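You operate a simulated robot arm through the tools that you are given. There is no shell and no other tool.

The job below is to be done with a simulated robot arm. You get a single attempt, and the scene is never put back.

TASK
Fill the tub with water to the dark line and cover it again.
Fine: tap closed, chute back over the bucket. Where these are worked on the way, their far stop is far enough and under half their travel is too little: chute.

Only the result counts: the job must be done as asked and must still hold three seconds after the hand-in. Knocking over, shifting, dropping, spilling or breaking anything else fails it. A push-on lid holds only when it is set on centred and level and pressed home; a screw cap is set on level and turned clockwise until tight.

THE ROBOT
A 7-joint arm with a fingered hand, fixed in place. Base frame: the origin is on the floor under the middle of its stand, x ahead of it, y to its left, z up. Units: mm, degrees, N and s.
With the tool pointing down near the work surface it reaches from about 100 to 680 mm from the base axis. Its first joint turns from -69.0 to 172.0 degrees. Payload 5 kg.
The TCP is the grasp point between the finger pads, 32 mm short of the fingertips. In the tool frame z runs along the fingers and y along their closing line. The gripper opens to 160 mm; its body begins 89 mm behind the TCP. The gripper is a hand of 3 fingers: y runs from the thumb to the fingers, the wrist lies at [0, 0, -252] in the tool frame, and closing takes about 1.5 s.
Orientation is told as [roll, pitch, yaw] about the base's x, y, z axes, in that order, counted from this pose: with the fingers straight down and closing along the base's y, the tool's x points along the base's -x, its y along +y and its z along -z.

THE INTERFACE
- The arm moves only by the tool play_rows. Its argument "motion" is a list of rows, each an object (a shift or turn left out is 0, a gripper value left out holds the last) with "dp": the shift along the base's x, y, z in units of 30 mm (1.0 is 30 mm), a list of three; "angular": the turn, a rotation vector about the base's x, y, z in units of 8 degrees (1.0 is 8 degrees), a list of three; "grip": the gripper command, from -1 (fully open) to 1 (shut), values between in proportion. In form: [{"dp": [dx, dy, dz], "angular": [rx, ry, rz], "grip": grip}, ...]. A call has 1 to 20 rows; each row shifts and turns the commanded pose from where the row before left it. A call with a number of a shift or a turn outside -1 to 1 is refused whole. Each row takes 0.2 s and may step no farther than 50 mm and 8.6 degrees from the row before; otherwise, or with a gripper value out of range, the whole call is refused. A pose out of reach is approached as far as the arm can. The call stops where the force on the tool passes 90 N (or 10 N more than at its start, if that is more) or the arm is blocked; 0.2 s more then pass. Each finger travels about 108 mm/s and halts on what it meets, pressing with about 21 N; the grip force reading is that of the motor and also rises with nothing between the fingers. The clock runs only during rows and for 0.2 s after the last one: add rows that do not move to give the fingers time. The reply holds the time, the measured pose of the TCP, the force on the tool along the base axes, the opening and the grip force, in the units named above and with some noise, with the torque about the TCP (base axes, N m) and any sound that the robot's microphone picked up.
- Cameras (640 x 400 px; columns grow to the right, rows downward): "scene" is fixed at [223.1, -506.6, 1510.4]; the picture's right is [-0.90, 0.43, 0.00], its down [0.34, 0.71, -0.62] and it looks along [-0.27, -0.56, -0.78] (base axes); focal length 214 px, centre (320, 200). "wrist" rides on the gripper at [65, -4, -116] in the tool frame; the picture's right is [0.06, 1.00, 0.00], its down [-0.87, 0.05, -0.49] and it looks along [-0.49, 0.03, 0.87] (tool axes); focal length 261 px, centre (320, 200). There is no depth. A picture from a camera that has moved, and an enlarged one, comes with that camera's place and axes in the base frame and with its lens. The place of the scene camera against the robot may be out by one fixed shift of up to 25 mm in any direction.
- capture(camera): a new picture of that camera. No time passes.
- lift_body(by): slides the trunk up (or, below 0, down) by that many mm; the arm rides with it, the base frame stays. It gives what a move gives, with no picture.
- grasp_type(shape): the hand has 3 fingers and takes this shape, open, in about a second: jaw (thumb against the fingers, like two jaws); tri (thumb and two fingers); tip (a fingertip pinch); poke (one finger out to press); point (the index stretched); flat (the hand flat); cup (the hand cupped); fist (a fist). The gripper value then closes the fingers along that shape, each until it touches; the sizes above hold for jaw. It gives what a move gives, with no picture.
- enlarge(camera, box): a new picture of the part [left, top, right, bottom] of that camera's present view, enlarged. No time passes.
- close_job(): hands the job in; it is judged then, once.

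Nothing tells you positions but the pictures and the camera data. Unless the task says otherwise, let go and move clear before handing in.

The tools are called after "Call:" as a command line: name --argument value ..., lists and objects as JSON in quotes. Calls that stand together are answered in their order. play_rows: Moves the arm, as the interface text tells. Its arguments: {"type":"object","properties":{"motion":{"type":"array","items":{"type":"object","properties":{"dp":{"type":"array","items":{"type":"number"}},"angular":{"type":"array","items":{"type":"number"}},"grip":{"type":"number"}}}}},"required":["motion"]} The other tools are called the same way: lift_body (by) moves the trunk up or down; grasp_type (shape) gives the hand a shape; capture (camera) takes a picture; enlarge (camera, box) takes an enlarged picture of a part of a camera's view; close_job () hands the job in.

At the start:

```text
time: 0.0
tool_pos: [467.6, 108.7, 1388.7]
ee_rot: [0.1, 0.0, 0.1]
force: [0.7, -0.1, -0.3]
ft_torque: [-0.02, 0.0, 0.02]
grip_width: 159.8
grasp_force: 0.1
shape: jaw
trunk travel left (down, up): [-775.0, 165.0]
```

scene: 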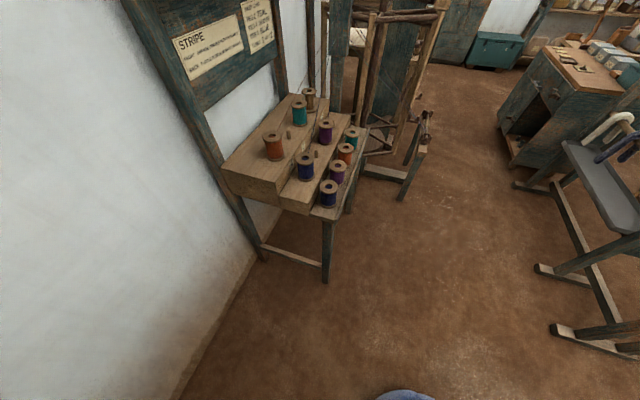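
wrist: 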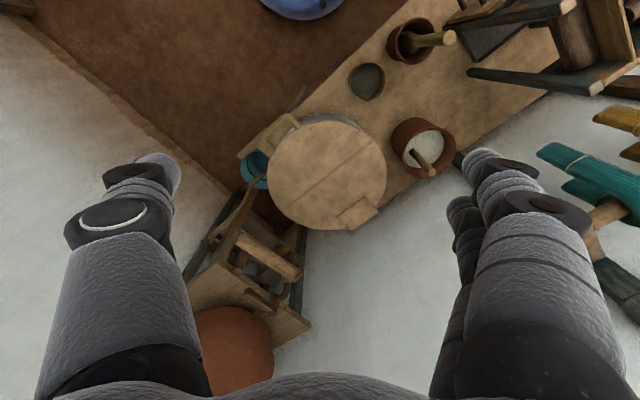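

The wrist view shows a round wooden-lidded tub on a bench, with a small teal bucket, mortars and some wooden frame beside it. I will look at the pictures more closely before moving anything.

Call:
enlarge --camera "wrist" --box '[160, 0, 480, 200]'

Call:
enlarge --camera "wrist" --box '[160, 100, 480, 300]'

Call:
enlarge --camera "wrist" --box '[400, 0, 640, 150]'

Call:
enlarge --camera "wrist" --box '[150, 200, 450, 400]'

Call:
enlarge --camera "scene" --box '[120, 0, 440, 200]'

```text
2.00 times, centred on (320, 100) of wrist
camera zoom: at [401.3, 103.2, 1503.5], right [-0.06, 1.0, 0.0], down [0.87, 0.06, 0.49], along [0.49, 0.03, -0.87], focal length 521 px, centre (320, 400)
```

zoom: 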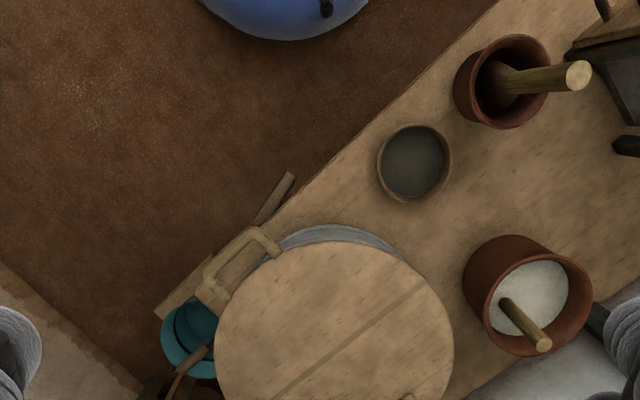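

```text
2.00 times, centred on (320, 200) of wrist
camera zoom: at [401.3, 103.2, 1503.5], right [-0.06, 1.0, 0.0], down [0.87, 0.06, 0.49], along [0.49, 0.03, -0.87], focal length 521 px, centre (320, 200)
```

zoom: 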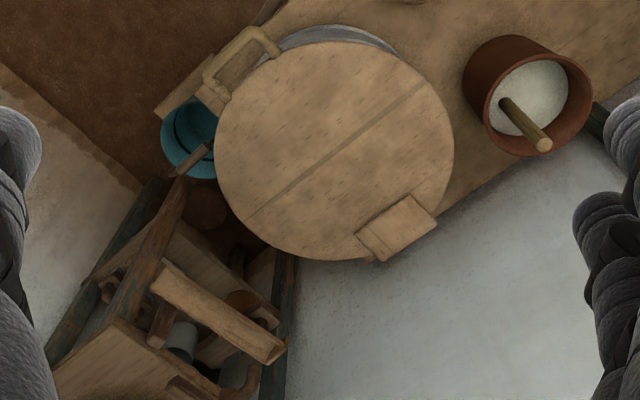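

```text
2.67 times, centred on (520, 75) of wrist
camera zoom: at [401.3, 103.2, 1503.5], right [-0.06, 1.0, 0.0], down [0.87, 0.06, 0.49], along [0.49, 0.03, -0.87], focal length 695 px, centre (-213, 533)
```

zoom: 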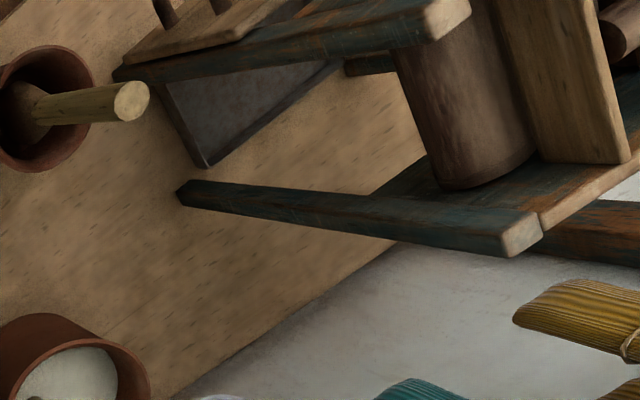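

```text
2.00 times, centred on (300, 300) of wrist
camera zoom: at [401.3, 103.2, 1503.5], right [-0.06, 1.0, 0.0], down [0.87, 0.06, 0.49], along [0.49, 0.03, -0.87], focal length 521 px, centre (360, 0)
```

zoom: 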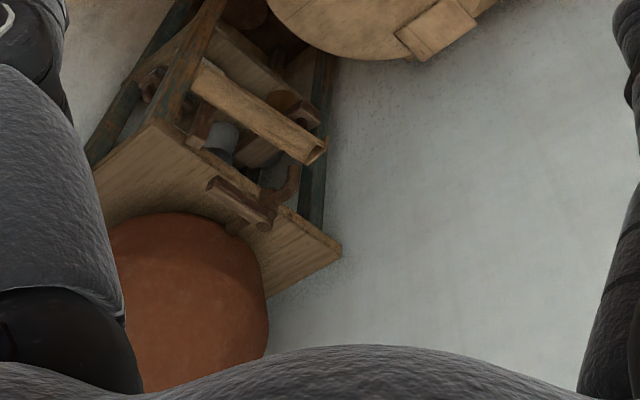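

```text
2.00 times, centred on (280, 100) of scene
camera zoom: at [223.1, -506.6, 1510.4], right [-0.9, 0.43, 0.0], down [0.34, 0.71, -0.62], along [-0.27, -0.56, -0.78], focal length 429 px, centre (400, 400)
```

zoom: 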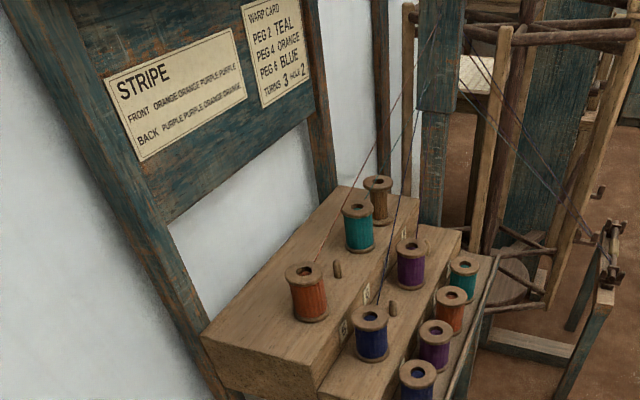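

I will make parallax views by moving the hand a bit in free air, starting back toward the base and sideways. The jar with the tap and chute stands near the lower left of the wrist view, past the tub.

Call:
play_rows --motion '[{"dp": [-1, 0, 0]}, {"dp": [-1, 0, 0]}, {"dp": [-1, 0, 0]}, {"dp": [-1, 0, 0]}, {"dp": [-1, 0, 0]}, {"dp": [0, 0, 0]}]'

Call:
capture --camera "wrist"

```text
time: 1.4
tool_pos: [317.3, 109.4, 1388.7]
ee_rot: [0.0, 0.0, 0.0]
force: [-0.5, -0.4, 0.0]
ft_torque: [0.01, -0.03, 0.0]
grip_width: 159.9
grasp_force: 0.1
shape: jaw
trunk travel left (down, up): [-775.0, 165.0]
```

```text
taken
camera wrist: at [252.0, 103.6, 1504.7], right [-0.06, 1.0, 0.0], down [0.87, 0.06, 0.49], along [0.49, 0.03, -0.87], focal length 261 px, centre (320, 200)
```

wrist: 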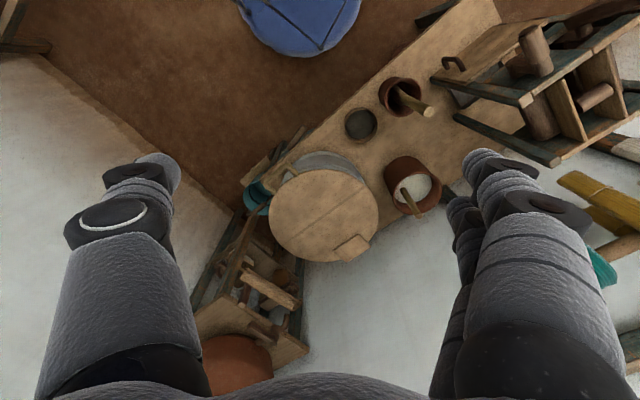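

Call:
enlarge --camera "wrist" --box '[180, 120, 420, 270]'

Call:
enlarge --camera "wrist" --box '[160, 220, 352, 340]'

Call:
enlarge --camera "wrist" --box '[400, 0, 640, 150]'

```text
2.67 times, centred on (300, 195) of wrist
camera zoom: at [252.0, 103.6, 1504.7], right [-0.06, 1.0, 0.0], down [0.87, 0.06, 0.49], along [0.49, 0.03, -0.87], focal length 695 px, centre (373, 213)
```

zoom: 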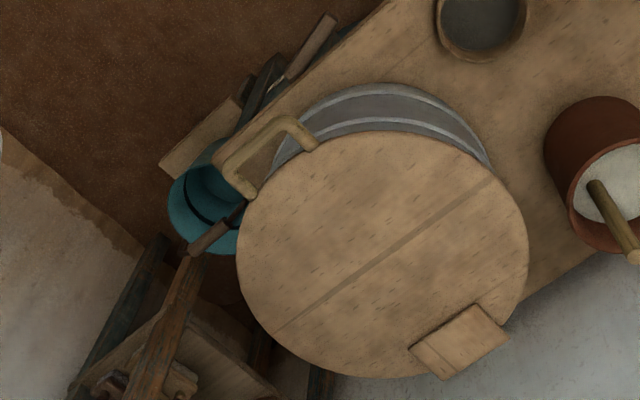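

```text
3.33 times, centred on (256, 280) of wrist
camera zoom: at [252.0, 103.6, 1504.7], right [-0.06, 1.0, 0.0], down [0.87, 0.06, 0.49], along [0.49, 0.03, -0.87], focal length 869 px, centre (533, -67)
```

zoom: 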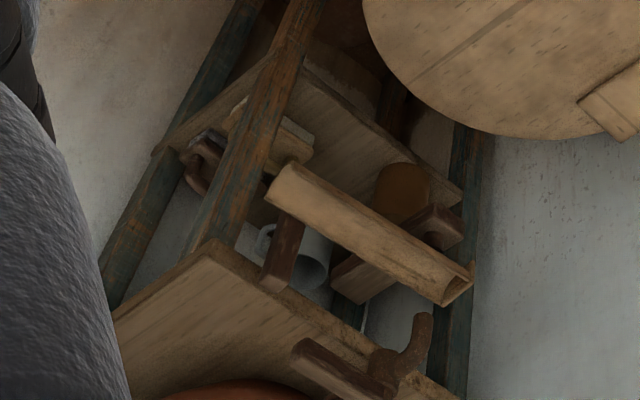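

```text
2.67 times, centred on (520, 75) of wrist
camera zoom: at [252.0, 103.6, 1504.7], right [-0.06, 1.0, 0.0], down [0.87, 0.06, 0.49], along [0.49, 0.03, -0.87], focal length 695 px, centre (-213, 533)
```

zoom: 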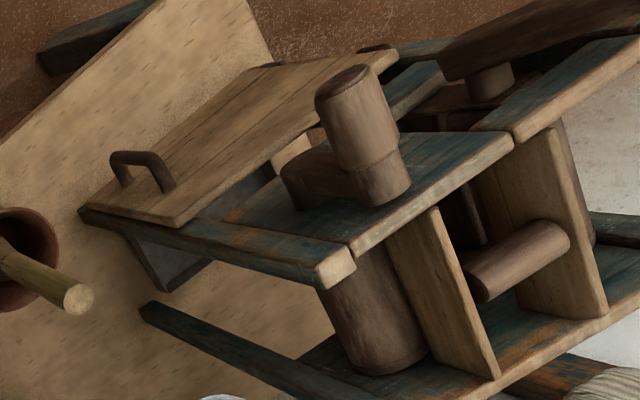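

Call:
play_rows --motion '[{"dp": [0, -1, 0], "angular": [0, -1, 0]}, {"dp": [0, -1, 0], "angular": [0, -1, 0]}, {"dp": [0, -1, 0], "angular": [0, -1, 0]}, {"dp": [0, -1, 0], "angular": [0, -1, 0]}, {"dp": [0, 0, 0]}]'

Call:
capture --camera "wrist"

```text
time: 2.6
tool_pos: [324.4, 47.0, 1398.0]
ee_rot: [-1.5, -21.7, 0.2]
force: [-1.1, -0.6, 0.6]
ft_torque: [-0.01, -0.1, -0.03]
grip_width: 159.6
grasp_force: 0.1
shape: jaw
out of reach, approached as far as the arm can: row 3, 4
trunk travel left (down, up): [-775.0, 165.0]
```

```text
taken
camera wrist: at [220.3, 45.0, 1482.2], right [-0.05, 1.0, -0.05], down [0.63, 0.07, 0.78], along [0.78, 0.01, -0.63], focal length 261 px, centre (320, 200)
```

wrist: 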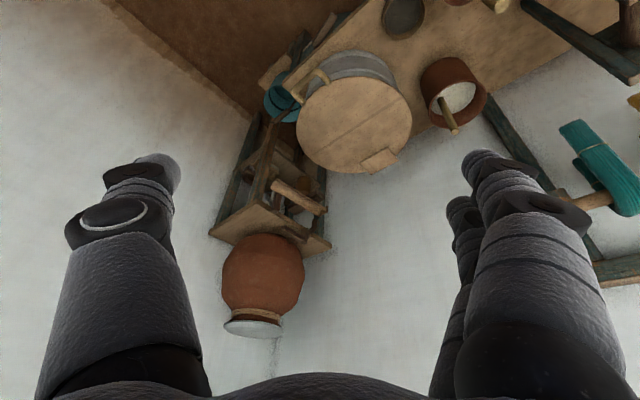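

Call:
enlarge --camera "wrist" --box '[200, 60, 360, 160]'

Call:
enlarge --camera "wrist" --box '[200, 140, 360, 240]'

Call:
enlarge --camera "wrist" --box '[190, 220, 350, 320]'

```text
4.00 times, centred on (280, 110) of wrist
camera zoom: at [220.3, 45.0, 1482.2], right [-0.05, 1.0, -0.05], down [0.63, 0.07, 0.78], along [0.78, 0.01, -0.63], focal length 1043 px, centre (480, 560)
```

zoom: 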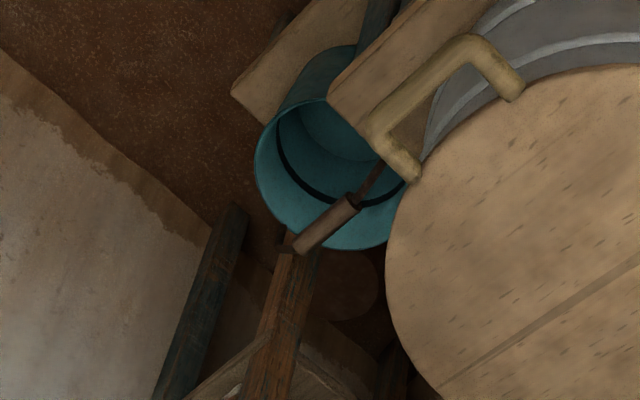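

```text
4.00 times, centred on (280, 190) of wrist
camera zoom: at [220.3, 45.0, 1482.2], right [-0.05, 1.0, -0.05], down [0.63, 0.07, 0.78], along [0.78, 0.01, -0.63], focal length 1043 px, centre (480, 240)
```

zoom: 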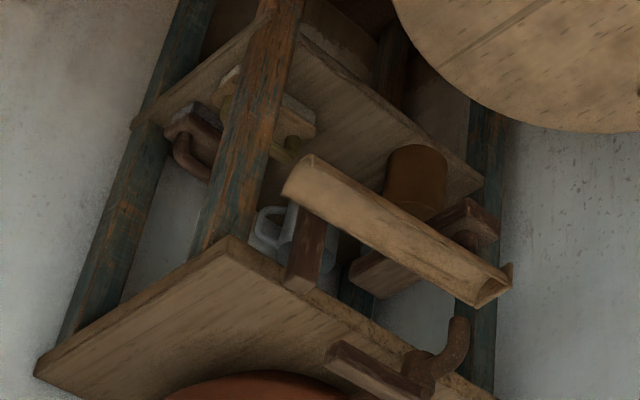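

```text
4.00 times, centred on (270, 270) of wrist
camera zoom: at [220.3, 45.0, 1482.2], right [-0.05, 1.0, -0.05], down [0.63, 0.07, 0.78], along [0.78, 0.01, -0.63], focal length 1043 px, centre (520, -80)
```

zoom: 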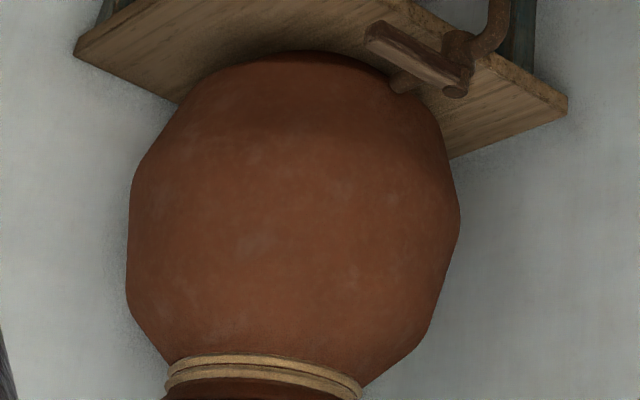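

The stand on the far left carries a clay jar with a lever tap, a wooden trough (chute) below it, and a teal bucket below; the tub's lid has a U-handle on the robot side and a hinge block on the wall side. I will lower the trunk some and tilt further for side views of the stand.

Call:
lift_body --by -150

Call:
play_rows --motion '[{"dp": [0, -1, 0], "angular": [0, -1, 0]}, {"dp": [0, -1, 0], "angular": [0, -1, 0]}, {"dp": [0, -1, 0], "angular": [0, 0, 0]}, {"dp": [0, -1, 0], "angular": [0, 0, 0]}, {"dp": [0, 0, 0]}]'

Call:
capture --camera "wrist"

```text
time: 4.3
tool_pos: [328.5, 47.2, 1246.5]
ee_rot: [-1.8, -21.7, 0.6]
force: [0.0, 0.4, 0.5]
ft_torque: [0.01, 0.0, -0.02]
grip_width: 159.8
grasp_force: 0.0
shape: jaw
trunk travel left (down, up): [-625.0, 315.0]
```

```text
time: 5.5
tool_pos: [391.9, 28.0, 1297.0]
ee_rot: [-1.8, -37.0, -0.3]
force: [-0.3, 0.2, 0.5]
ft_torque: [0.01, 0.02, -0.01]
grip_width: 159.9
grasp_force: 0.1
shape: jaw
out of reach, approached as far as the arm can: row 1, 2, 3, 4
trunk travel left (down, up): [-625.0, 315.0]
```

```text
taken
camera wrist: at [268.8, 27.5, 1350.9], right [-0.03, 1.0, -0.06], down [0.4, 0.07, 0.91], along [0.92, 0.0, -0.4], focal length 261 px, centre (320, 200)
```

wrist: 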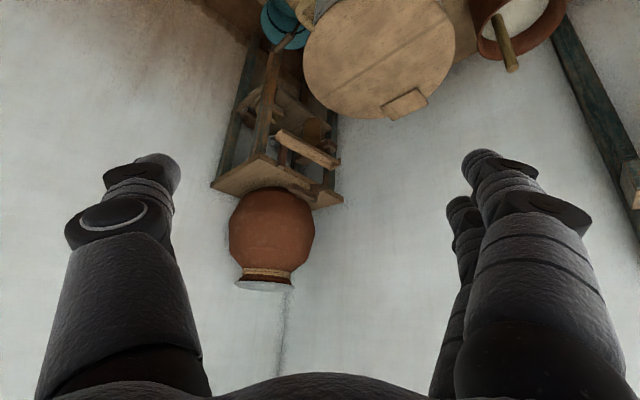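

Call:
play_rows --motion '[{"dp": [1, -0.5, -1]}, {"dp": [1, -0.5, -1]}, {"dp": [1, -0.5, -1], "angular": [0, -1, 0]}, {"dp": [1, -0.5, -1], "angular": [0, -1, 0]}, {"dp": [0, -0.5, 0], "angular": [0, -1, 0]}, {"dp": [0, 0, 0]}]'

Call:
capture --camera "wrist"

```text
time: 7.0
tool_pos: [578.7, 26.2, 1238.7]
ee_rot: [-3.2, -61.8, 2.0]
force: [-0.6, -0.4, 0.5]
ft_torque: [0.0, 0.01, 0.02]
grip_width: 159.8
grasp_force: 0.0
shape: jaw
out of reach, approached as far as the arm can: row 1, 2, 3, 4, 5
trunk travel left (down, up): [-625.0, 315.0]
```

```text
taken
camera wrist: at [444.8, 23.1, 1235.8], right [-0.01, 1.0, -0.08], down [-0.02, 0.08, 1.0], along [1.0, 0.02, 0.02], focal length 261 px, centre (320, 200)
```

wrist: 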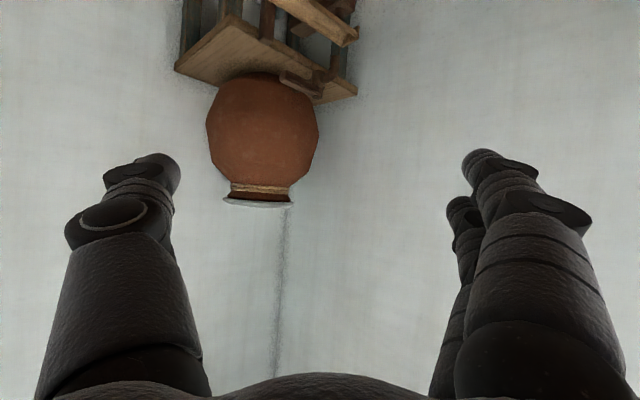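

Call:
play_rows --motion '[{"dp": [0, 0, 0]}]'

Call:
enlarge --camera "wrist" --box '[160, 0, 400, 150]'

```text
time: 7.3
tool_pos: [579.0, 26.2, 1238.5]
ee_rot: [-3.2, -61.8, 2.0]
force: [-0.8, 0.4, 0.1]
ft_torque: [0.0, 0.02, 0.01]
grip_width: 159.8
grasp_force: 0.2
shape: jaw
trunk travel left (down, up): [-625.0, 315.0]
```

```text
2.67 times, centred on (280, 75) of wrist
camera zoom: at [444.4, 24.0, 1235.9], right [-0.01, 1.0, -0.08], down [-0.02, 0.08, 1.0], along [1.0, 0.02, 0.02], focal length 695 px, centre (427, 533)
```

zoom: 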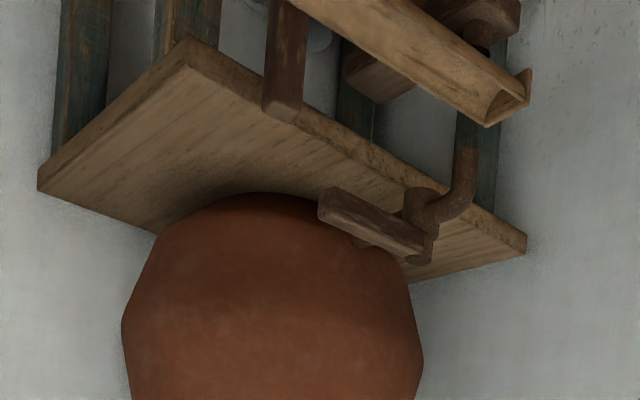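

Call:
play_rows --motion '[{"dp": [0, -0.5, 0.8], "angular": [0, 1, 0]}, {"dp": [0, -0.5, 0.8], "angular": [0, 1, 0]}, {"dp": [0, -0.5, 0.8], "angular": [0, 1, 0]}, {"dp": [0, -0.5, 0.8], "angular": [0, 1, 0]}, {"dp": [0, -0.5, 0.8], "angular": [0, 1, 0]}, {"dp": [0, 0, 0]}]'

Call:
capture --camera "wrist"

```text
time: 8.8
tool_pos: [577.4, -46.6, 1360.7]
ee_rot: [-1.8, -21.8, 1.2]
force: [0.0, -0.2, 0.4]
ft_torque: [-0.02, -0.01, -0.01]
grip_width: 159.9
grasp_force: 0.0
shape: jaw
trunk travel left (down, up): [-625.0, 315.0]
```

```text
taken
camera wrist: at [473.3, -49.9, 1444.6], right [-0.07, 1.0, -0.05], down [0.62, 0.08, 0.78], along [0.78, 0.02, -0.63], focal length 261 px, centre (320, 200)
```

wrist: 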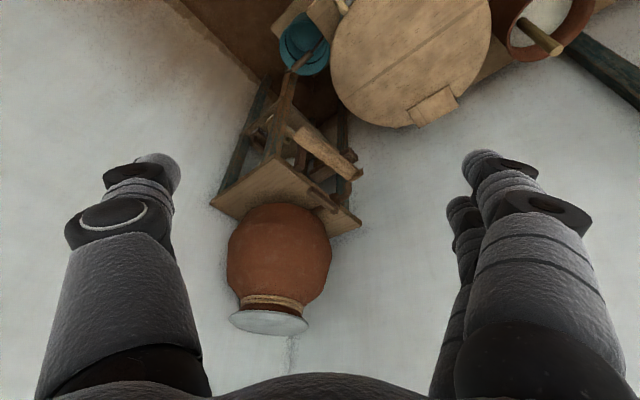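

Call:
enlarge --camera "wrist" --box '[216, 80, 376, 180]'

Call:
enlarge --camera "wrist" --box '[216, 130, 376, 230]'

Call:
enlarge --camera "wrist" --box '[240, 0, 400, 100]'

```text
4.00 times, centred on (296, 130) of wrist
camera zoom: at [473.3, -49.9, 1444.6], right [-0.07, 1.0, -0.05], down [0.62, 0.08, 0.78], along [0.78, 0.02, -0.63], focal length 1043 px, centre (416, 480)
```

zoom: 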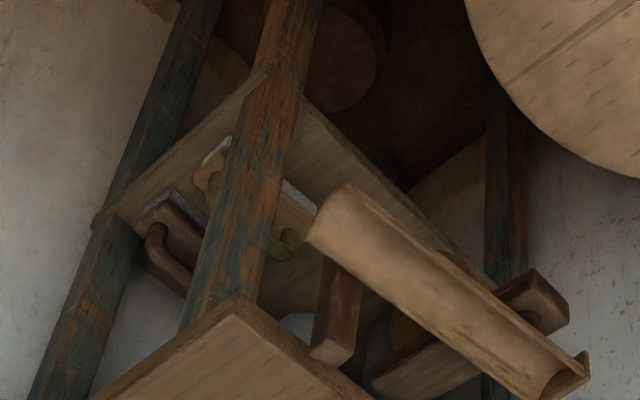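

```text
4.00 times, centred on (296, 180) of wrist
camera zoom: at [473.3, -49.9, 1444.6], right [-0.07, 1.0, -0.05], down [0.62, 0.08, 0.78], along [0.78, 0.02, -0.63], focal length 1043 px, centre (416, 280)
```

zoom: 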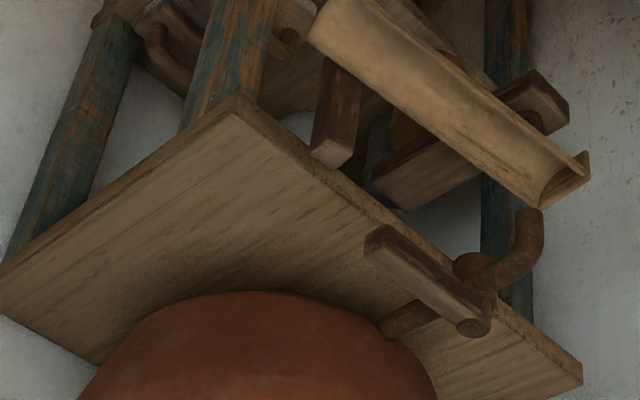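

```text
4.00 times, centred on (320, 50) of wrist
camera zoom: at [473.3, -49.9, 1444.6], right [-0.07, 1.0, -0.05], down [0.62, 0.08, 0.78], along [0.78, 0.02, -0.63], focal length 1043 px, centre (320, 800)
```

zoom: 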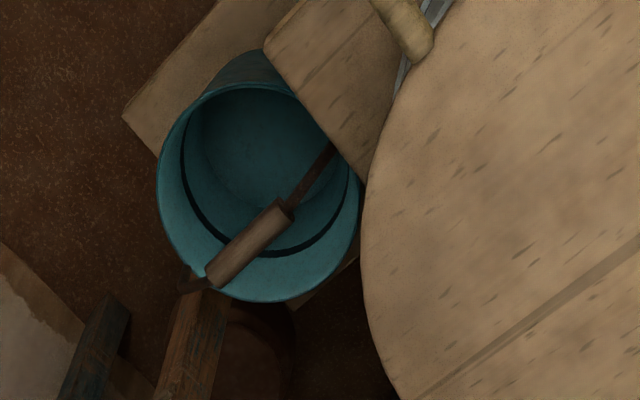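

Call:
play_rows --motion '[{"dp": [1, 0, -0.5]}, {"dp": [1, 0, -0.5]}, {"dp": [1, 0, -0.5]}, {"dp": [1, 0, -0.5]}, {"dp": [0, 0, 0]}]'

Call:
capture --camera "wrist"

Call:
enlarge --camera "wrist" --box '[200, 100, 400, 225]'

Call:
enlarge --camera "wrist" --box '[220, 0, 420, 125]'

```text
time: 9.9
tool_pos: [700.6, -46.9, 1299.5]
ee_rot: [-1.8, -21.9, 1.0]
force: [-0.7, -0.1, 0.0]
ft_torque: [-0.04, -0.01, 0.02]
grip_width: 160.0
grasp_force: 0.1
shape: jaw
trunk travel left (down, up): [-625.0, 315.0]
```

```text
taken
camera wrist: at [595.5, -50.4, 1383.3], right [-0.07, 1.0, -0.05], down [0.62, 0.08, 0.78], along [0.78, 0.02, -0.63], focal length 261 px, centre (320, 200)
```

wrist: 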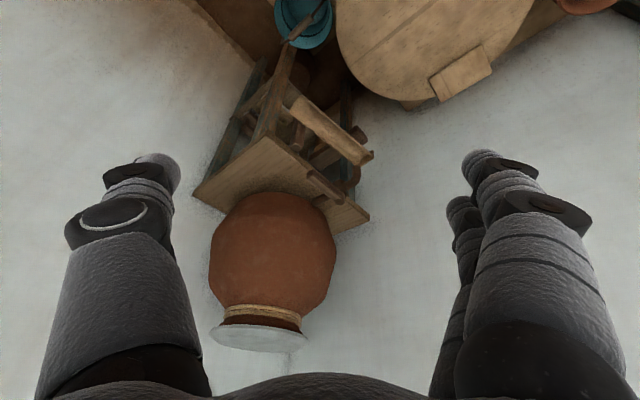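

```text
3.20 times, centred on (300, 162) of wrist
camera zoom: at [595.5, -50.4, 1383.3], right [-0.07, 1.0, -0.05], down [0.62, 0.08, 0.78], along [0.78, 0.02, -0.63], focal length 834 px, centre (384, 320)
```

zoom: 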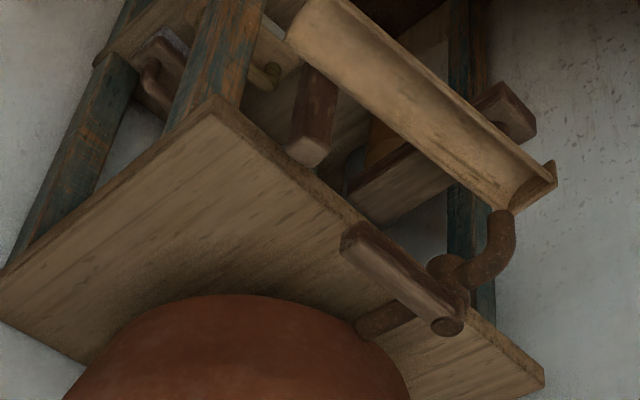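

```text
3.20 times, centred on (320, 62) of wrist
camera zoom: at [595.5, -50.4, 1383.3], right [-0.07, 1.0, -0.05], down [0.62, 0.08, 0.78], along [0.78, 0.02, -0.63], focal length 834 px, centre (320, 640)
```

zoom: 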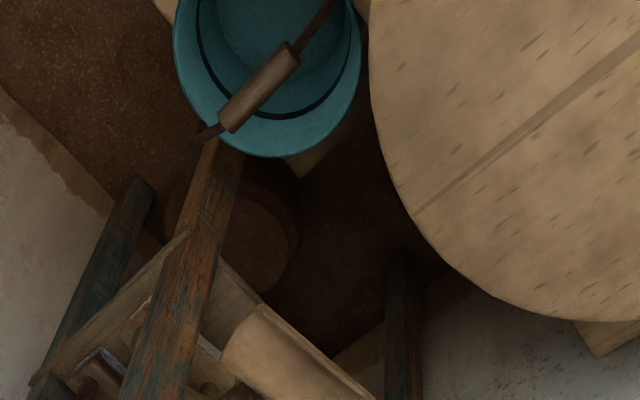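

The tap lever, chute and stand are about 0.9–1.07 m from the base, the tub about 0.73 m. I will take closer views with sideways baselines over the tub to pin down the lid and its handle.

Call:
play_rows --motion '[{"dp": [-0.8, 0.8, -0.5], "angular": [0, 1, 0]}, {"dp": [-0.8, 0.8, -0.5], "angular": [0, 1, 0]}, {"dp": [-0.8, 0.8, -0.5], "angular": [0, 0.7, 0]}, {"dp": [-0.8, 0.8, -0.5]}, {"dp": [-0.8, 0.8, -0.5]}, {"dp": [-0.8, 0.8, -0.5]}, {"dp": [-0.8, 0.8, -0.5]}, {"dp": [-0.8, 0.8, -0.5]}, {"dp": [0, 0, 0]}]'

Call:
capture --camera "wrist"

```text
time: 11.9
tool_pos: [509.1, 144.0, 1183.1]
ee_rot: [-1.4, -0.3, 1.0]
force: [-0.1, 0.3, -0.1]
ft_torque: [0.0, 0.01, 0.0]
grip_width: 160.1
grasp_force: 0.2
shape: jaw
trunk travel left (down, up): [-625.0, 315.0]
```

```text
taken
camera wrist: at [442.1, 140.5, 1298.5], right [-0.08, 1.0, -0.02], down [0.87, 0.08, 0.49], along [0.49, 0.02, -0.87], focal length 261 px, centre (320, 200)
```

wrist: 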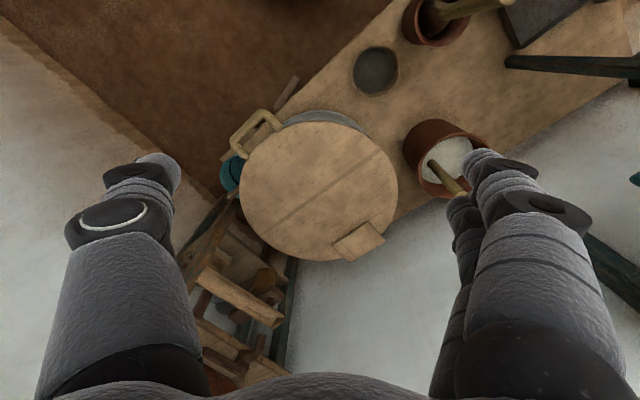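

Call:
enlarge --camera "wrist" --box '[200, 80, 360, 180]'

Call:
enlarge --camera "wrist" --box '[280, 180, 440, 280]'

Call:
enlarge --camera "wrist" --box '[170, 200, 330, 300]'

Call:
enlarge --camera "wrist" --box '[160, 290, 320, 390]'

```text
4.00 times, centred on (280, 130) of wrist
camera zoom: at [442.1, 140.5, 1298.5], right [-0.08, 1.0, -0.02], down [0.87, 0.08, 0.49], along [0.49, 0.02, -0.87], focal length 1043 px, centre (480, 480)
```

zoom: 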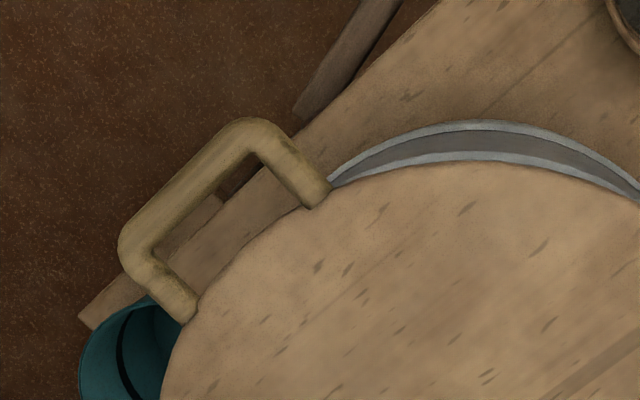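

```text
4.00 times, centred on (360, 230) of wrist
camera zoom: at [442.1, 140.5, 1298.5], right [-0.08, 1.0, -0.02], down [0.87, 0.08, 0.49], along [0.49, 0.02, -0.87], focal length 1043 px, centre (160, 80)
```

zoom: 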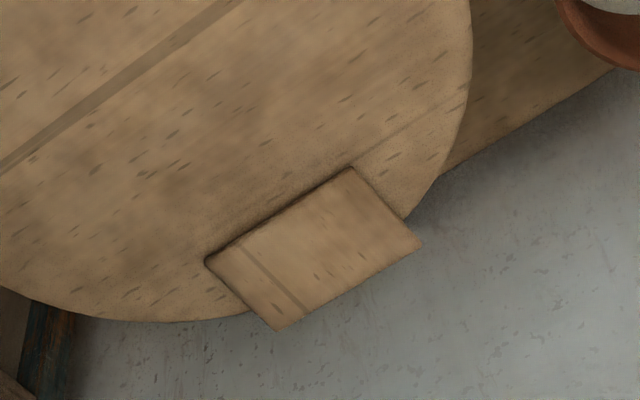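

```text
4.00 times, centred on (250, 250) of wrist
camera zoom: at [442.1, 140.5, 1298.5], right [-0.08, 1.0, -0.02], down [0.87, 0.08, 0.49], along [0.49, 0.02, -0.87], focal length 1043 px, centre (600, 0)
```

zoom: 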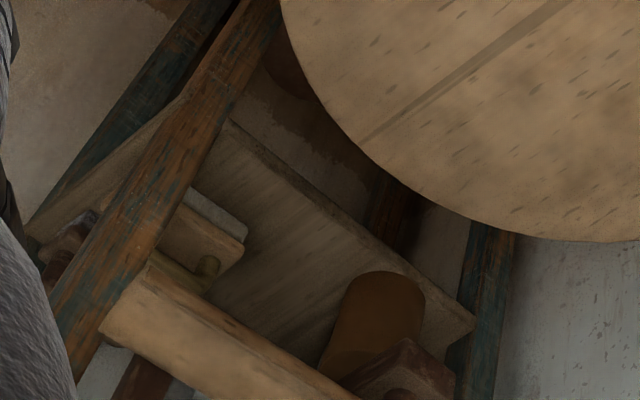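

```text
4.00 times, centred on (240, 340) of wrist
camera zoom: at [442.1, 140.5, 1298.5], right [-0.08, 1.0, -0.02], down [0.87, 0.08, 0.49], along [0.49, 0.02, -0.87], focal length 1043 px, centre (640, -360)
```

zoom: 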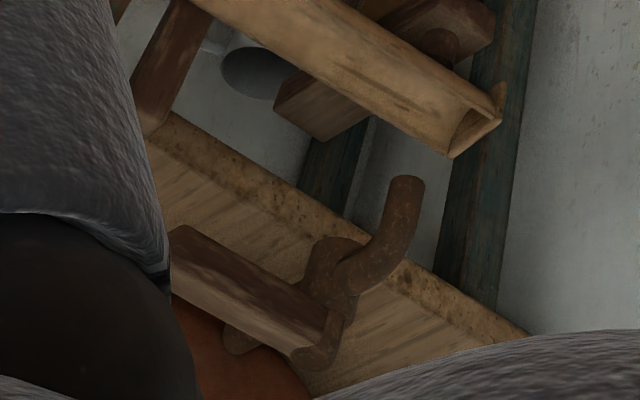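

I take the bench and stand to run at 45° to the base: lid about [733,137,740] with the handle bar near [593,-13] and the hinge near [860,275]; the tap lever near [986,-66,1000] and the chute outlet near [907,-106,870]. I will turn the hand to point along the bench's depth direction so it can cage the lid handle from the front, and check with the camera first.

Call:
play_rows --motion '[{"dp": [-0.3, -1, -0.1], "angular": [0, 0, -1]}, {"dp": [-0.3, -1, -0.1], "angular": [0, 0, -1]}, {"dp": [-0.3, -1, -0.1], "angular": [0, 0, -1]}, {"dp": [-0.3, -1, -0.1], "angular": [0, 0, -1]}, {"dp": [0, -1, 0], "angular": [0, 0, -1]}, {"dp": [0, -1, 0], "angular": [0, 0, -0.75]}, {"dp": [0, -1, 0]}, {"dp": [0, -1, 0]}, {"dp": [0, 0, 0]}]'

Call:
capture --camera "wrist"

```text
time: 13.9
tool_pos: [472.0, -97.9, 1169.1]
ee_rot: [-1.5, -0.2, -45.0]
force: [-0.3, 1.0, 0.2]
ft_torque: [-0.02, -0.01, -0.03]
grip_width: 159.9
grasp_force: 0.0
shape: jaw
trunk travel left (down, up): [-625.0, 315.0]
```

```text
taken
camera wrist: at [424.2, -51.6, 1285.8], right [0.66, 0.75, -0.03], down [0.66, -0.57, 0.49], along [0.36, -0.34, -0.87], focal length 261 px, centre (320, 200)
```

wrist: 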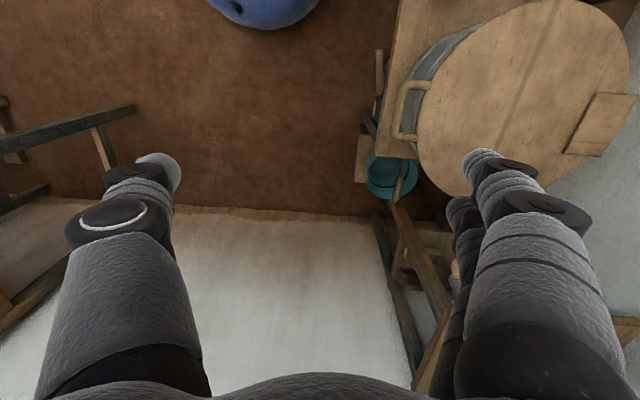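

Call:
play_rows --motion '[{"dp": [0, 0, -0.5], "angular": [0.707, -0.707, 0]}, {"dp": [0, 0, -0.5], "angular": [0.707, -0.707, 0]}, {"dp": [0, 0, -0.5], "angular": [0.707, -0.707, 0]}, {"dp": [0, 0, -0.5], "angular": [0.707, -0.707, 0]}, {"dp": [0, 0, -0.5], "angular": [0.707, -0.707, 0]}, {"dp": [0, 0, -0.5], "angular": [0.707, -0.707, 0]}, {"dp": [0, 0, 0]}]'

Call:
capture --camera "wrist"

```text
time: 15.6
tool_pos: [471.5, -96.8, 1146.4]
ee_rot: [10.6, -0.3, -45.1]
force: [0.3, -0.9, -0.3]
ft_torque: [-0.01, -0.03, -0.03]
grip_width: 159.7
grasp_force: 0.0
shape: jaw
out of reach, approached as far as the arm can: row 2, 3, 4, 5, 6
trunk travel left (down, up): [-625.0, 315.0]
```

```text
taken
camera wrist: at [406.1, -69.2, 1260.2], right [0.65, 0.74, 0.18], down [0.59, -0.64, 0.5], along [0.48, -0.22, -0.85], focal length 261 px, centre (320, 200)
```

wrist: 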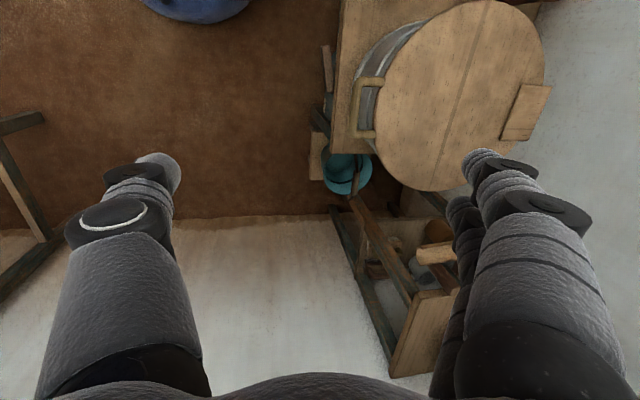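

The hand cannot tilt far toward the wall at this heading, so I will test other headings: closing line turned radially, then tilted outward.

Call:
play_rows --motion '[{"dp": [0.3, 0.5, 0], "angular": [-0.707, 0.707, 0]}, {"dp": [0.3, 0.5, 0], "angular": [-0.35, 0.35, 0]}, {"dp": [0.3, 0.5, 0], "angular": [0, 0, -1]}, {"dp": [0.3, 0.5, 0], "angular": [0, 0, -1]}, {"dp": [0.3, 0.5, 0], "angular": [0, 0, -1]}, {"dp": [0.3, 0.5, 0], "angular": [0, 0, -1]}, {"dp": [0.3, 0, 0], "angular": [0, 0, -1]}, {"dp": [0.3, 0, 0], "angular": [0, 0, -0.6]}, {"dp": [0, 0, 0]}]'

Call:
play_rows --motion '[{"dp": [0, 0, 0], "angular": [0, -1, 0]}, {"dp": [0, 0, 0], "angular": [0, -1, 0]}, {"dp": [0, 0, 0], "angular": [0, -1, 0]}, {"dp": [0, 0, 0], "angular": [0, -1, 0]}, {"dp": [0, 0, 0], "angular": [0, -1, 0]}, {"dp": [0, 0, 0]}]'

Call:
capture --camera "wrist"

```text
time: 17.6
tool_pos: [516.3, -21.7, 1147.0]
ee_rot: [-1.3, -0.3, -68.9]
force: [-0.3, 0.0, 0.0]
ft_torque: [-0.01, 0.02, 0.01]
grip_width: 159.9
grasp_force: 0.1
shape: jaw
out of reach, approached as far as the arm can: row 6, 7, 8
trunk travel left (down, up): [-625.0, 315.0]
```

```text
time: 18.9
tool_pos: [524.2, -51.1, 1179.9]
ee_rot: [6.1, -3.2, -69.2]
force: [0.5, 0.3, -0.2]
ft_torque: [0.02, 0.02, 0.0]
grip_width: 159.9
grasp_force: 0.3
shape: jaw
out of reach, approached as far as the arm can: row 1, 2, 3, 4, 5
trunk travel left (down, up): [-625.0, 315.0]
```

```text
taken
camera wrist: at [483.0, 8.9, 1291.1], right [0.9, 0.42, 0.1], down [0.3, -0.79, 0.54], along [0.31, -0.46, -0.83], focal length 261 px, centre (320, 200)
```

wrist: 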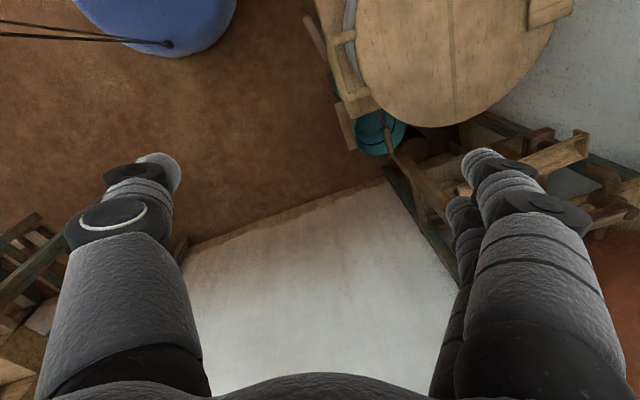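

Call:
play_rows --motion '[{"angular": [-0.7, 0.4, 0.5]}, {"dp": [0, 0.5, 0], "angular": [0, 0, 1]}, {"dp": [0, 0.5, 0], "angular": [0, 0, 1]}, {"angular": [0, 0, 1]}, {"angular": [0, 0, 1]}, {"angular": [0, 0, 1]}, {"angular": [0, 0, 1]}, {"angular": [0, 0, 1]}, {"angular": [0, 0, 1]}, {"angular": [0, 0, 1]}, {"angular": [0, 0, 1]}, {"angular": [0, 0, 1]}, {"angular": [0, 0, 1]}, {"angular": [0, 0, 1]}, {"angular": [0, 0, 1]}, {"angular": [0, 0, 1]}, {"angular": [0, 0, 1]}, {"angular": [0, 0, 1]}, {"angular": [0, 0, 1]}, {"angular": [0, 0, 0]}]'

Call:
capture --camera "wrist"

```text
time: 23.1
tool_pos: [525.8, -22.0, 1179.3]
ee_rot: [1.0, -7.0, 79.3]
force: [-1.0, -0.5, -0.3]
ft_torque: [-0.01, -0.01, 0.01]
grip_width: 159.8
grasp_force: 0.0
shape: jaw
trunk travel left (down, up): [-625.0, 315.0]
```

```text
taken
camera wrist: at [515.8, -100.6, 1287.7], right [-0.99, 0.12, 0.01], down [0.1, 0.8, 0.6], along [0.07, 0.59, -0.8], focal length 261 px, centre (320, 200)
```

wrist: 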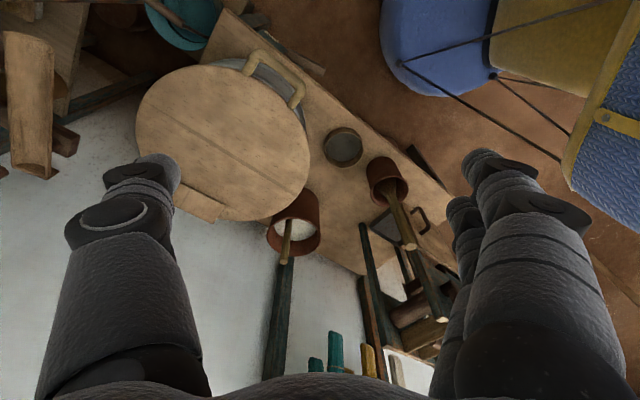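

Call:
play_rows --motion '[{"angular": [0, 0, 1]}, {"angular": [0, 0, 0.4]}, {"angular": [0, -1, 0]}, {"angular": [0, -1, 0]}, {"angular": [0, -1, 0]}, {"angular": [0, -1, 0]}, {"angular": [0, -1, 0]}, {"angular": [0, -1, 0]}, {"angular": [0, 0, 0]}]'

Call:
capture --camera "wrist"

```text
time: 25.1
tool_pos: [524.3, -21.6, 1179.5]
ee_rot: [-27.2, -6.0, 93.8]
force: [0.6, 0.4, -0.2]
ft_torque: [-0.01, 0.01, 0.02]
grip_width: 159.7
grasp_force: 0.2
shape: jaw
out of reach, approached as far as the arm can: row 6, 7, 8
trunk travel left (down, up): [-625.0, 315.0]
```

```text
taken
camera wrist: at [479.9, -100.6, 1278.2], right [-0.89, -0.07, -0.46], down [-0.33, 0.8, 0.5], along [0.33, 0.59, -0.73], focal length 261 px, centre (320, 200)
```

wrist: 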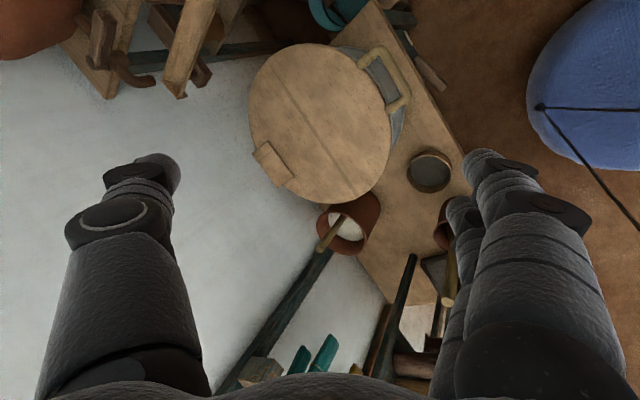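

Call:
play_rows --motion '[{"dp": [0, 0, -1]}, {"dp": [0, 0, -1]}, {"dp": [0, 0, -1]}, {"dp": [0, 0, -1]}, {"dp": [0, 0, -1]}, {"dp": [0, 0, -1]}, {"angular": [0, -1, 0]}, {"angular": [0, -1, 0]}, {"angular": [0, -1, 0]}, {"angular": [0, -1, 0]}, {"angular": [0, 0, 0]}]'

Call:
capture --camera "wrist"

```text
time: 27.6
tool_pos: [611.8, 32.7, 1177.6]
ee_rot: [-59.1, -3.2, 96.2]
force: [0.5, 0.1, 0.2]
ft_torque: [-0.01, 0.02, 0.03]
grip_width: 159.9
grasp_force: 0.0
shape: jaw
out of reach, approached as far as the arm can: row 2, 3, 4, 5, 6, 7, 8, 9, 10
trunk travel left (down, up): [-625.0, 315.0]
```

```text
taken
camera wrist: at [521.5, -46.4, 1236.7], right [-0.51, -0.07, -0.86], down [-0.54, 0.8, 0.25], along [0.67, 0.59, -0.45], focal length 261 px, centre (320, 200)
```

wrist: 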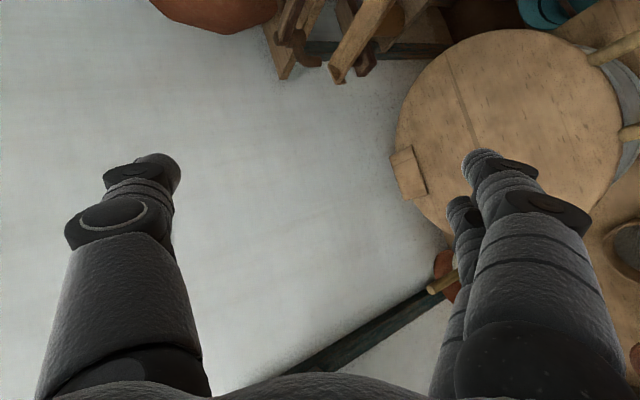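

The wrist was inside the arm's minimum distance from the shoulder, so tilting fails there. I will raise the trunk so the wrist works below the shoulder, and then test the tilted headings again.

Call:
lift_body --by 220

Call:
play_rows --motion '[{"dp": [0, 0, -1], "angular": [0, 0, 0]}, {"dp": [0, 0, -1], "angular": [0, 1, 0]}, {"dp": [0, 0, -1], "angular": [0, 1, 0]}, {"dp": [0, 0, -1], "angular": [0, 1, 0]}, {"dp": [0, 0, -1], "angular": [0, 1, 0]}, {"dp": [0, 0, -1], "angular": [0, 1, 0]}, {"dp": [0, 0, -1], "angular": [0, 1, 0]}, {"angular": [0, 1, 0]}, {"angular": [0, 0, 0]}]'

Call:
capture --camera "wrist"

```text
time: 29.9
tool_pos: [610.9, 34.9, 1397.3]
ee_rot: [-59.0, -3.1, 96.1]
force: [-0.5, -0.7, 0.1]
ft_torque: [-0.02, 0.03, 0.02]
grip_width: 160.0
grasp_force: 0.0
shape: jaw
trunk travel left (down, up): [-845.0, 95.0]
```

```text
time: 31.9
tool_pos: [613.8, 38.1, 1190.1]
ee_rot: [-3.0, -6.9, 90.9]
force: [-0.4, -0.2, -0.3]
ft_torque: [0.01, -0.01, 0.01]
grip_width: 159.8
grasp_force: 0.1
shape: jaw
out of reach, approached as far as the arm can: row 1
trunk travel left (down, up): [-845.0, 95.0]
```

```text
taken
camera wrist: at [612.1, -41.9, 1297.7], right [-1.0, -0.07, -0.06], down [-0.09, 0.8, 0.59], along [0.0, 0.59, -0.81], focal length 261 px, centre (320, 200)
```

wrist: 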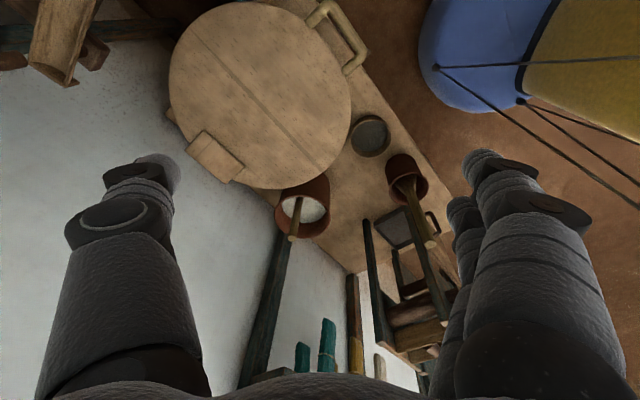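

Call:
play_rows --motion '[{"dp": [-0.5, -0.3, -0.5], "angular": [0, 0, -1]}, {"dp": [-0.5, -0.3, -0.5], "angular": [0, 0, -1]}, {"dp": [-0.5, -0.3, -0.5], "angular": [0, 0, -1]}, {"dp": [-0.5, -0.3, -0.5], "angular": [0, 0, -1]}, {"dp": [-0.5, -0.3, -0.5], "angular": [0, 0, -1]}, {"dp": [0, 0, -0.5], "angular": [0, 0, -1]}, {"dp": [0, 0, -0.5], "angular": [0, 0, -1]}, {"dp": [0, 0, -0.5], "angular": [0, 0, -1]}, {"angular": [0, 0, -1]}, {"angular": [0, 0, -1]}, {"angular": [0, 0, -1]}, {"angular": [0, 0, -1]}, {"angular": [0, 0, -1]}, {"angular": [0, 0, -1]}, {"angular": [0, 0, -1]}, {"angular": [0, 0, -1]}, {"angular": [0, 0, -1]}, {"angular": [0, 0, -1]}, {"angular": [0, 0, -0.5]}, {"angular": [0, 0, 0]}]'

Call:
play_rows --motion '[{"angular": [0.42, -0.9, 0]}, {"angular": [0.42, -0.9, 0]}, {"angular": [0.42, -0.9, 0]}, {"angular": [0.42, -0.9, 0]}, {"angular": [0.42, -0.9, 0]}, {"angular": [0, 0, 0]}]'

Call:
capture --camera "wrist"

```text
time: 36.1
tool_pos: [538.0, -7.1, 1067.6]
ee_rot: [-2.9, -6.9, -57.2]
force: [0.1, 0.3, -0.2]
ft_torque: [0.04, 0.01, -0.01]
grip_width: 160.0
grasp_force: 0.1
shape: jaw
trunk travel left (down, up): [-845.0, 95.0]
```

```text
time: 37.5
tool_pos: [596.1, -32.9, 1054.9]
ee_rot: [37.0, -10.0, -62.9]
force: [-0.6, -0.5, 0.6]
ft_torque: [-0.01, 0.0, -0.02]
grip_width: 160.0
grasp_force: 0.0
shape: jaw
out of reach, approached as far as the arm can: row 3, 4, 5
trunk travel left (down, up): [-845.0, 95.0]
```

```text
taken
camera wrist: at [494.4, 4.3, 1132.2], right [0.63, 0.51, 0.58], down [0.13, -0.81, 0.57], along [0.76, -0.28, -0.58], focal length 261 px, centre (320, 200)
```

wrist: 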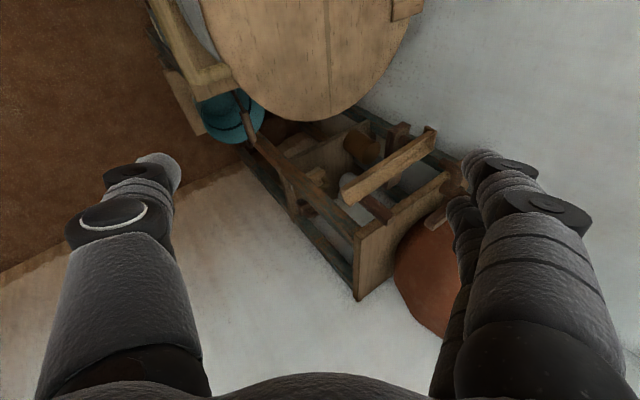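

Call:
play_rows --motion '[{"dp": [-0.5, 0, -1]}, {"dp": [-0.5, 0, -1]}, {"dp": [-0.5, 0, -1]}, {"dp": [-0.5, 0, -1]}, {"dp": [-0.5, 0, -1]}, {"angular": [0.42, -0.9, 0]}, {"angular": [0.42, -0.9, 0]}, {"angular": [0, 0, 0]}]'

Call:
capture --camera "wrist"

```text
time: 39.3
tool_pos: [527.3, -40.4, 901.1]
ee_rot: [53.4, -10.2, -66.3]
force: [-0.4, -0.4, 0.1]
ft_torque: [-0.01, 0.02, 0.0]
grip_width: 160.2
grasp_force: 0.0
shape: jaw
out of reach, approached as far as the arm can: row 1
trunk travel left (down, up): [-845.0, 95.0]
```

```text
taken
camera wrist: at [408.8, -8.9, 954.9], right [0.46, 0.43, 0.78], down [-0.01, -0.87, 0.49], along [0.89, -0.23, -0.4], focal length 261 px, centre (320, 200)
```

wrist: 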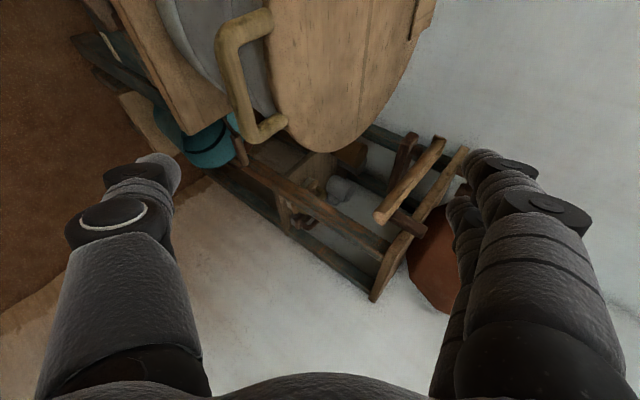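

Call:
enlarge --camera "wrist" --box '[140, 0, 340, 125]'

Call:
enlarge --camera "wrist" --box '[260, 110, 480, 310]'

```text
3.20 times, centred on (240, 62) of wrist
camera zoom: at [408.8, -8.9, 954.9], right [0.46, 0.43, 0.78], down [-0.01, -0.87, 0.49], along [0.89, -0.23, -0.4], focal length 834 px, centre (576, 640)
```

zoom: 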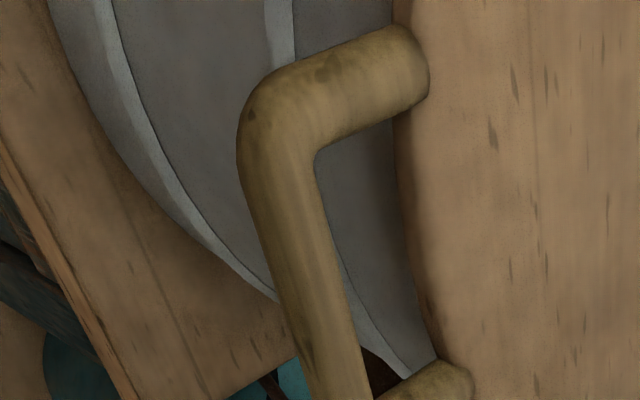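

```text
2.00 times, centred on (370, 210) of wrist
camera zoom: at [408.8, -8.9, 954.9], right [0.46, 0.43, 0.78], down [-0.01, -0.87, 0.49], along [0.89, -0.23, -0.4], focal length 521 px, centre (220, 180)
```

zoom: 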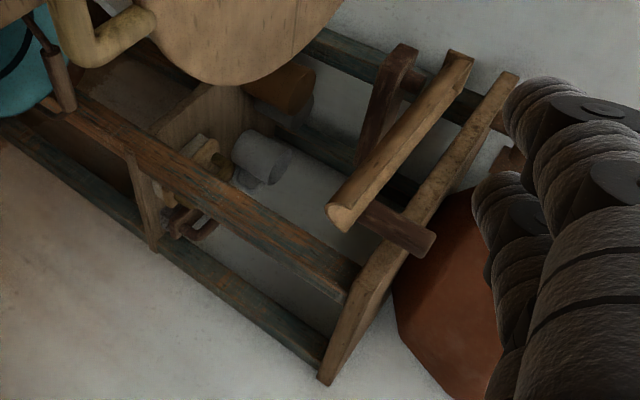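

Now the hand can point down-and-outward at the lid handle; the bar's centre is about [596,-13,748] with the thumb able to pass under it. I will partly close the jaw and move to a pre-grasp point just short of the bar.

Call:
play_rows --motion '[{"grip": 0.2}, {"grip": 0.2}, {"dp": [0.12, 0.09, -0.93], "grip": 0.2}, {"dp": [0.12, 0.09, -0.93], "grip": 0.2}, {"dp": [0.12, 0.09, -0.93], "grip": 0.2}, {"dp": [0.12, 0.09, -0.93], "grip": 0.2}, {"grip": 0.2}]'

Call:
capture --camera "wrist"

```text
time: 40.9
tool_pos: [525.8, -8.8, 805.4]
ee_rot: [53.2, -10.7, -66.7]
force: [-0.4, 0.2, 0.0]
ft_torque: [0.02, -0.02, 0.04]
grip_width: 64.1
grasp_force: 0.0
shape: jaw
out of reach, approached as far as the arm can: row 5, 6
trunk travel left (down, up): [-845.0, 95.0]
```

```text
taken
camera wrist: at [407.2, 22.9, 859.8], right [0.47, 0.43, 0.77], down [-0.02, -0.87, 0.5], along [0.88, -0.25, -0.4], focal length 261 px, centre (320, 200)
```

wrist: 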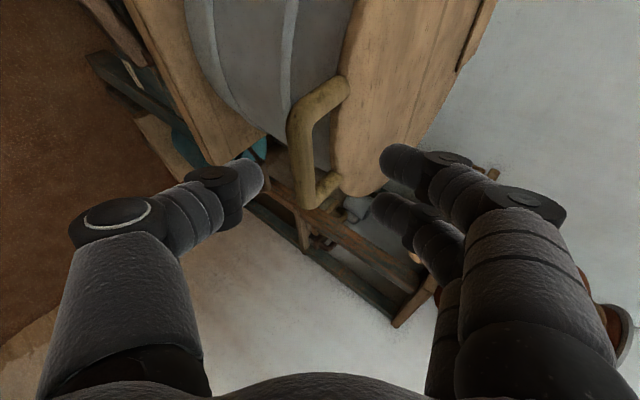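

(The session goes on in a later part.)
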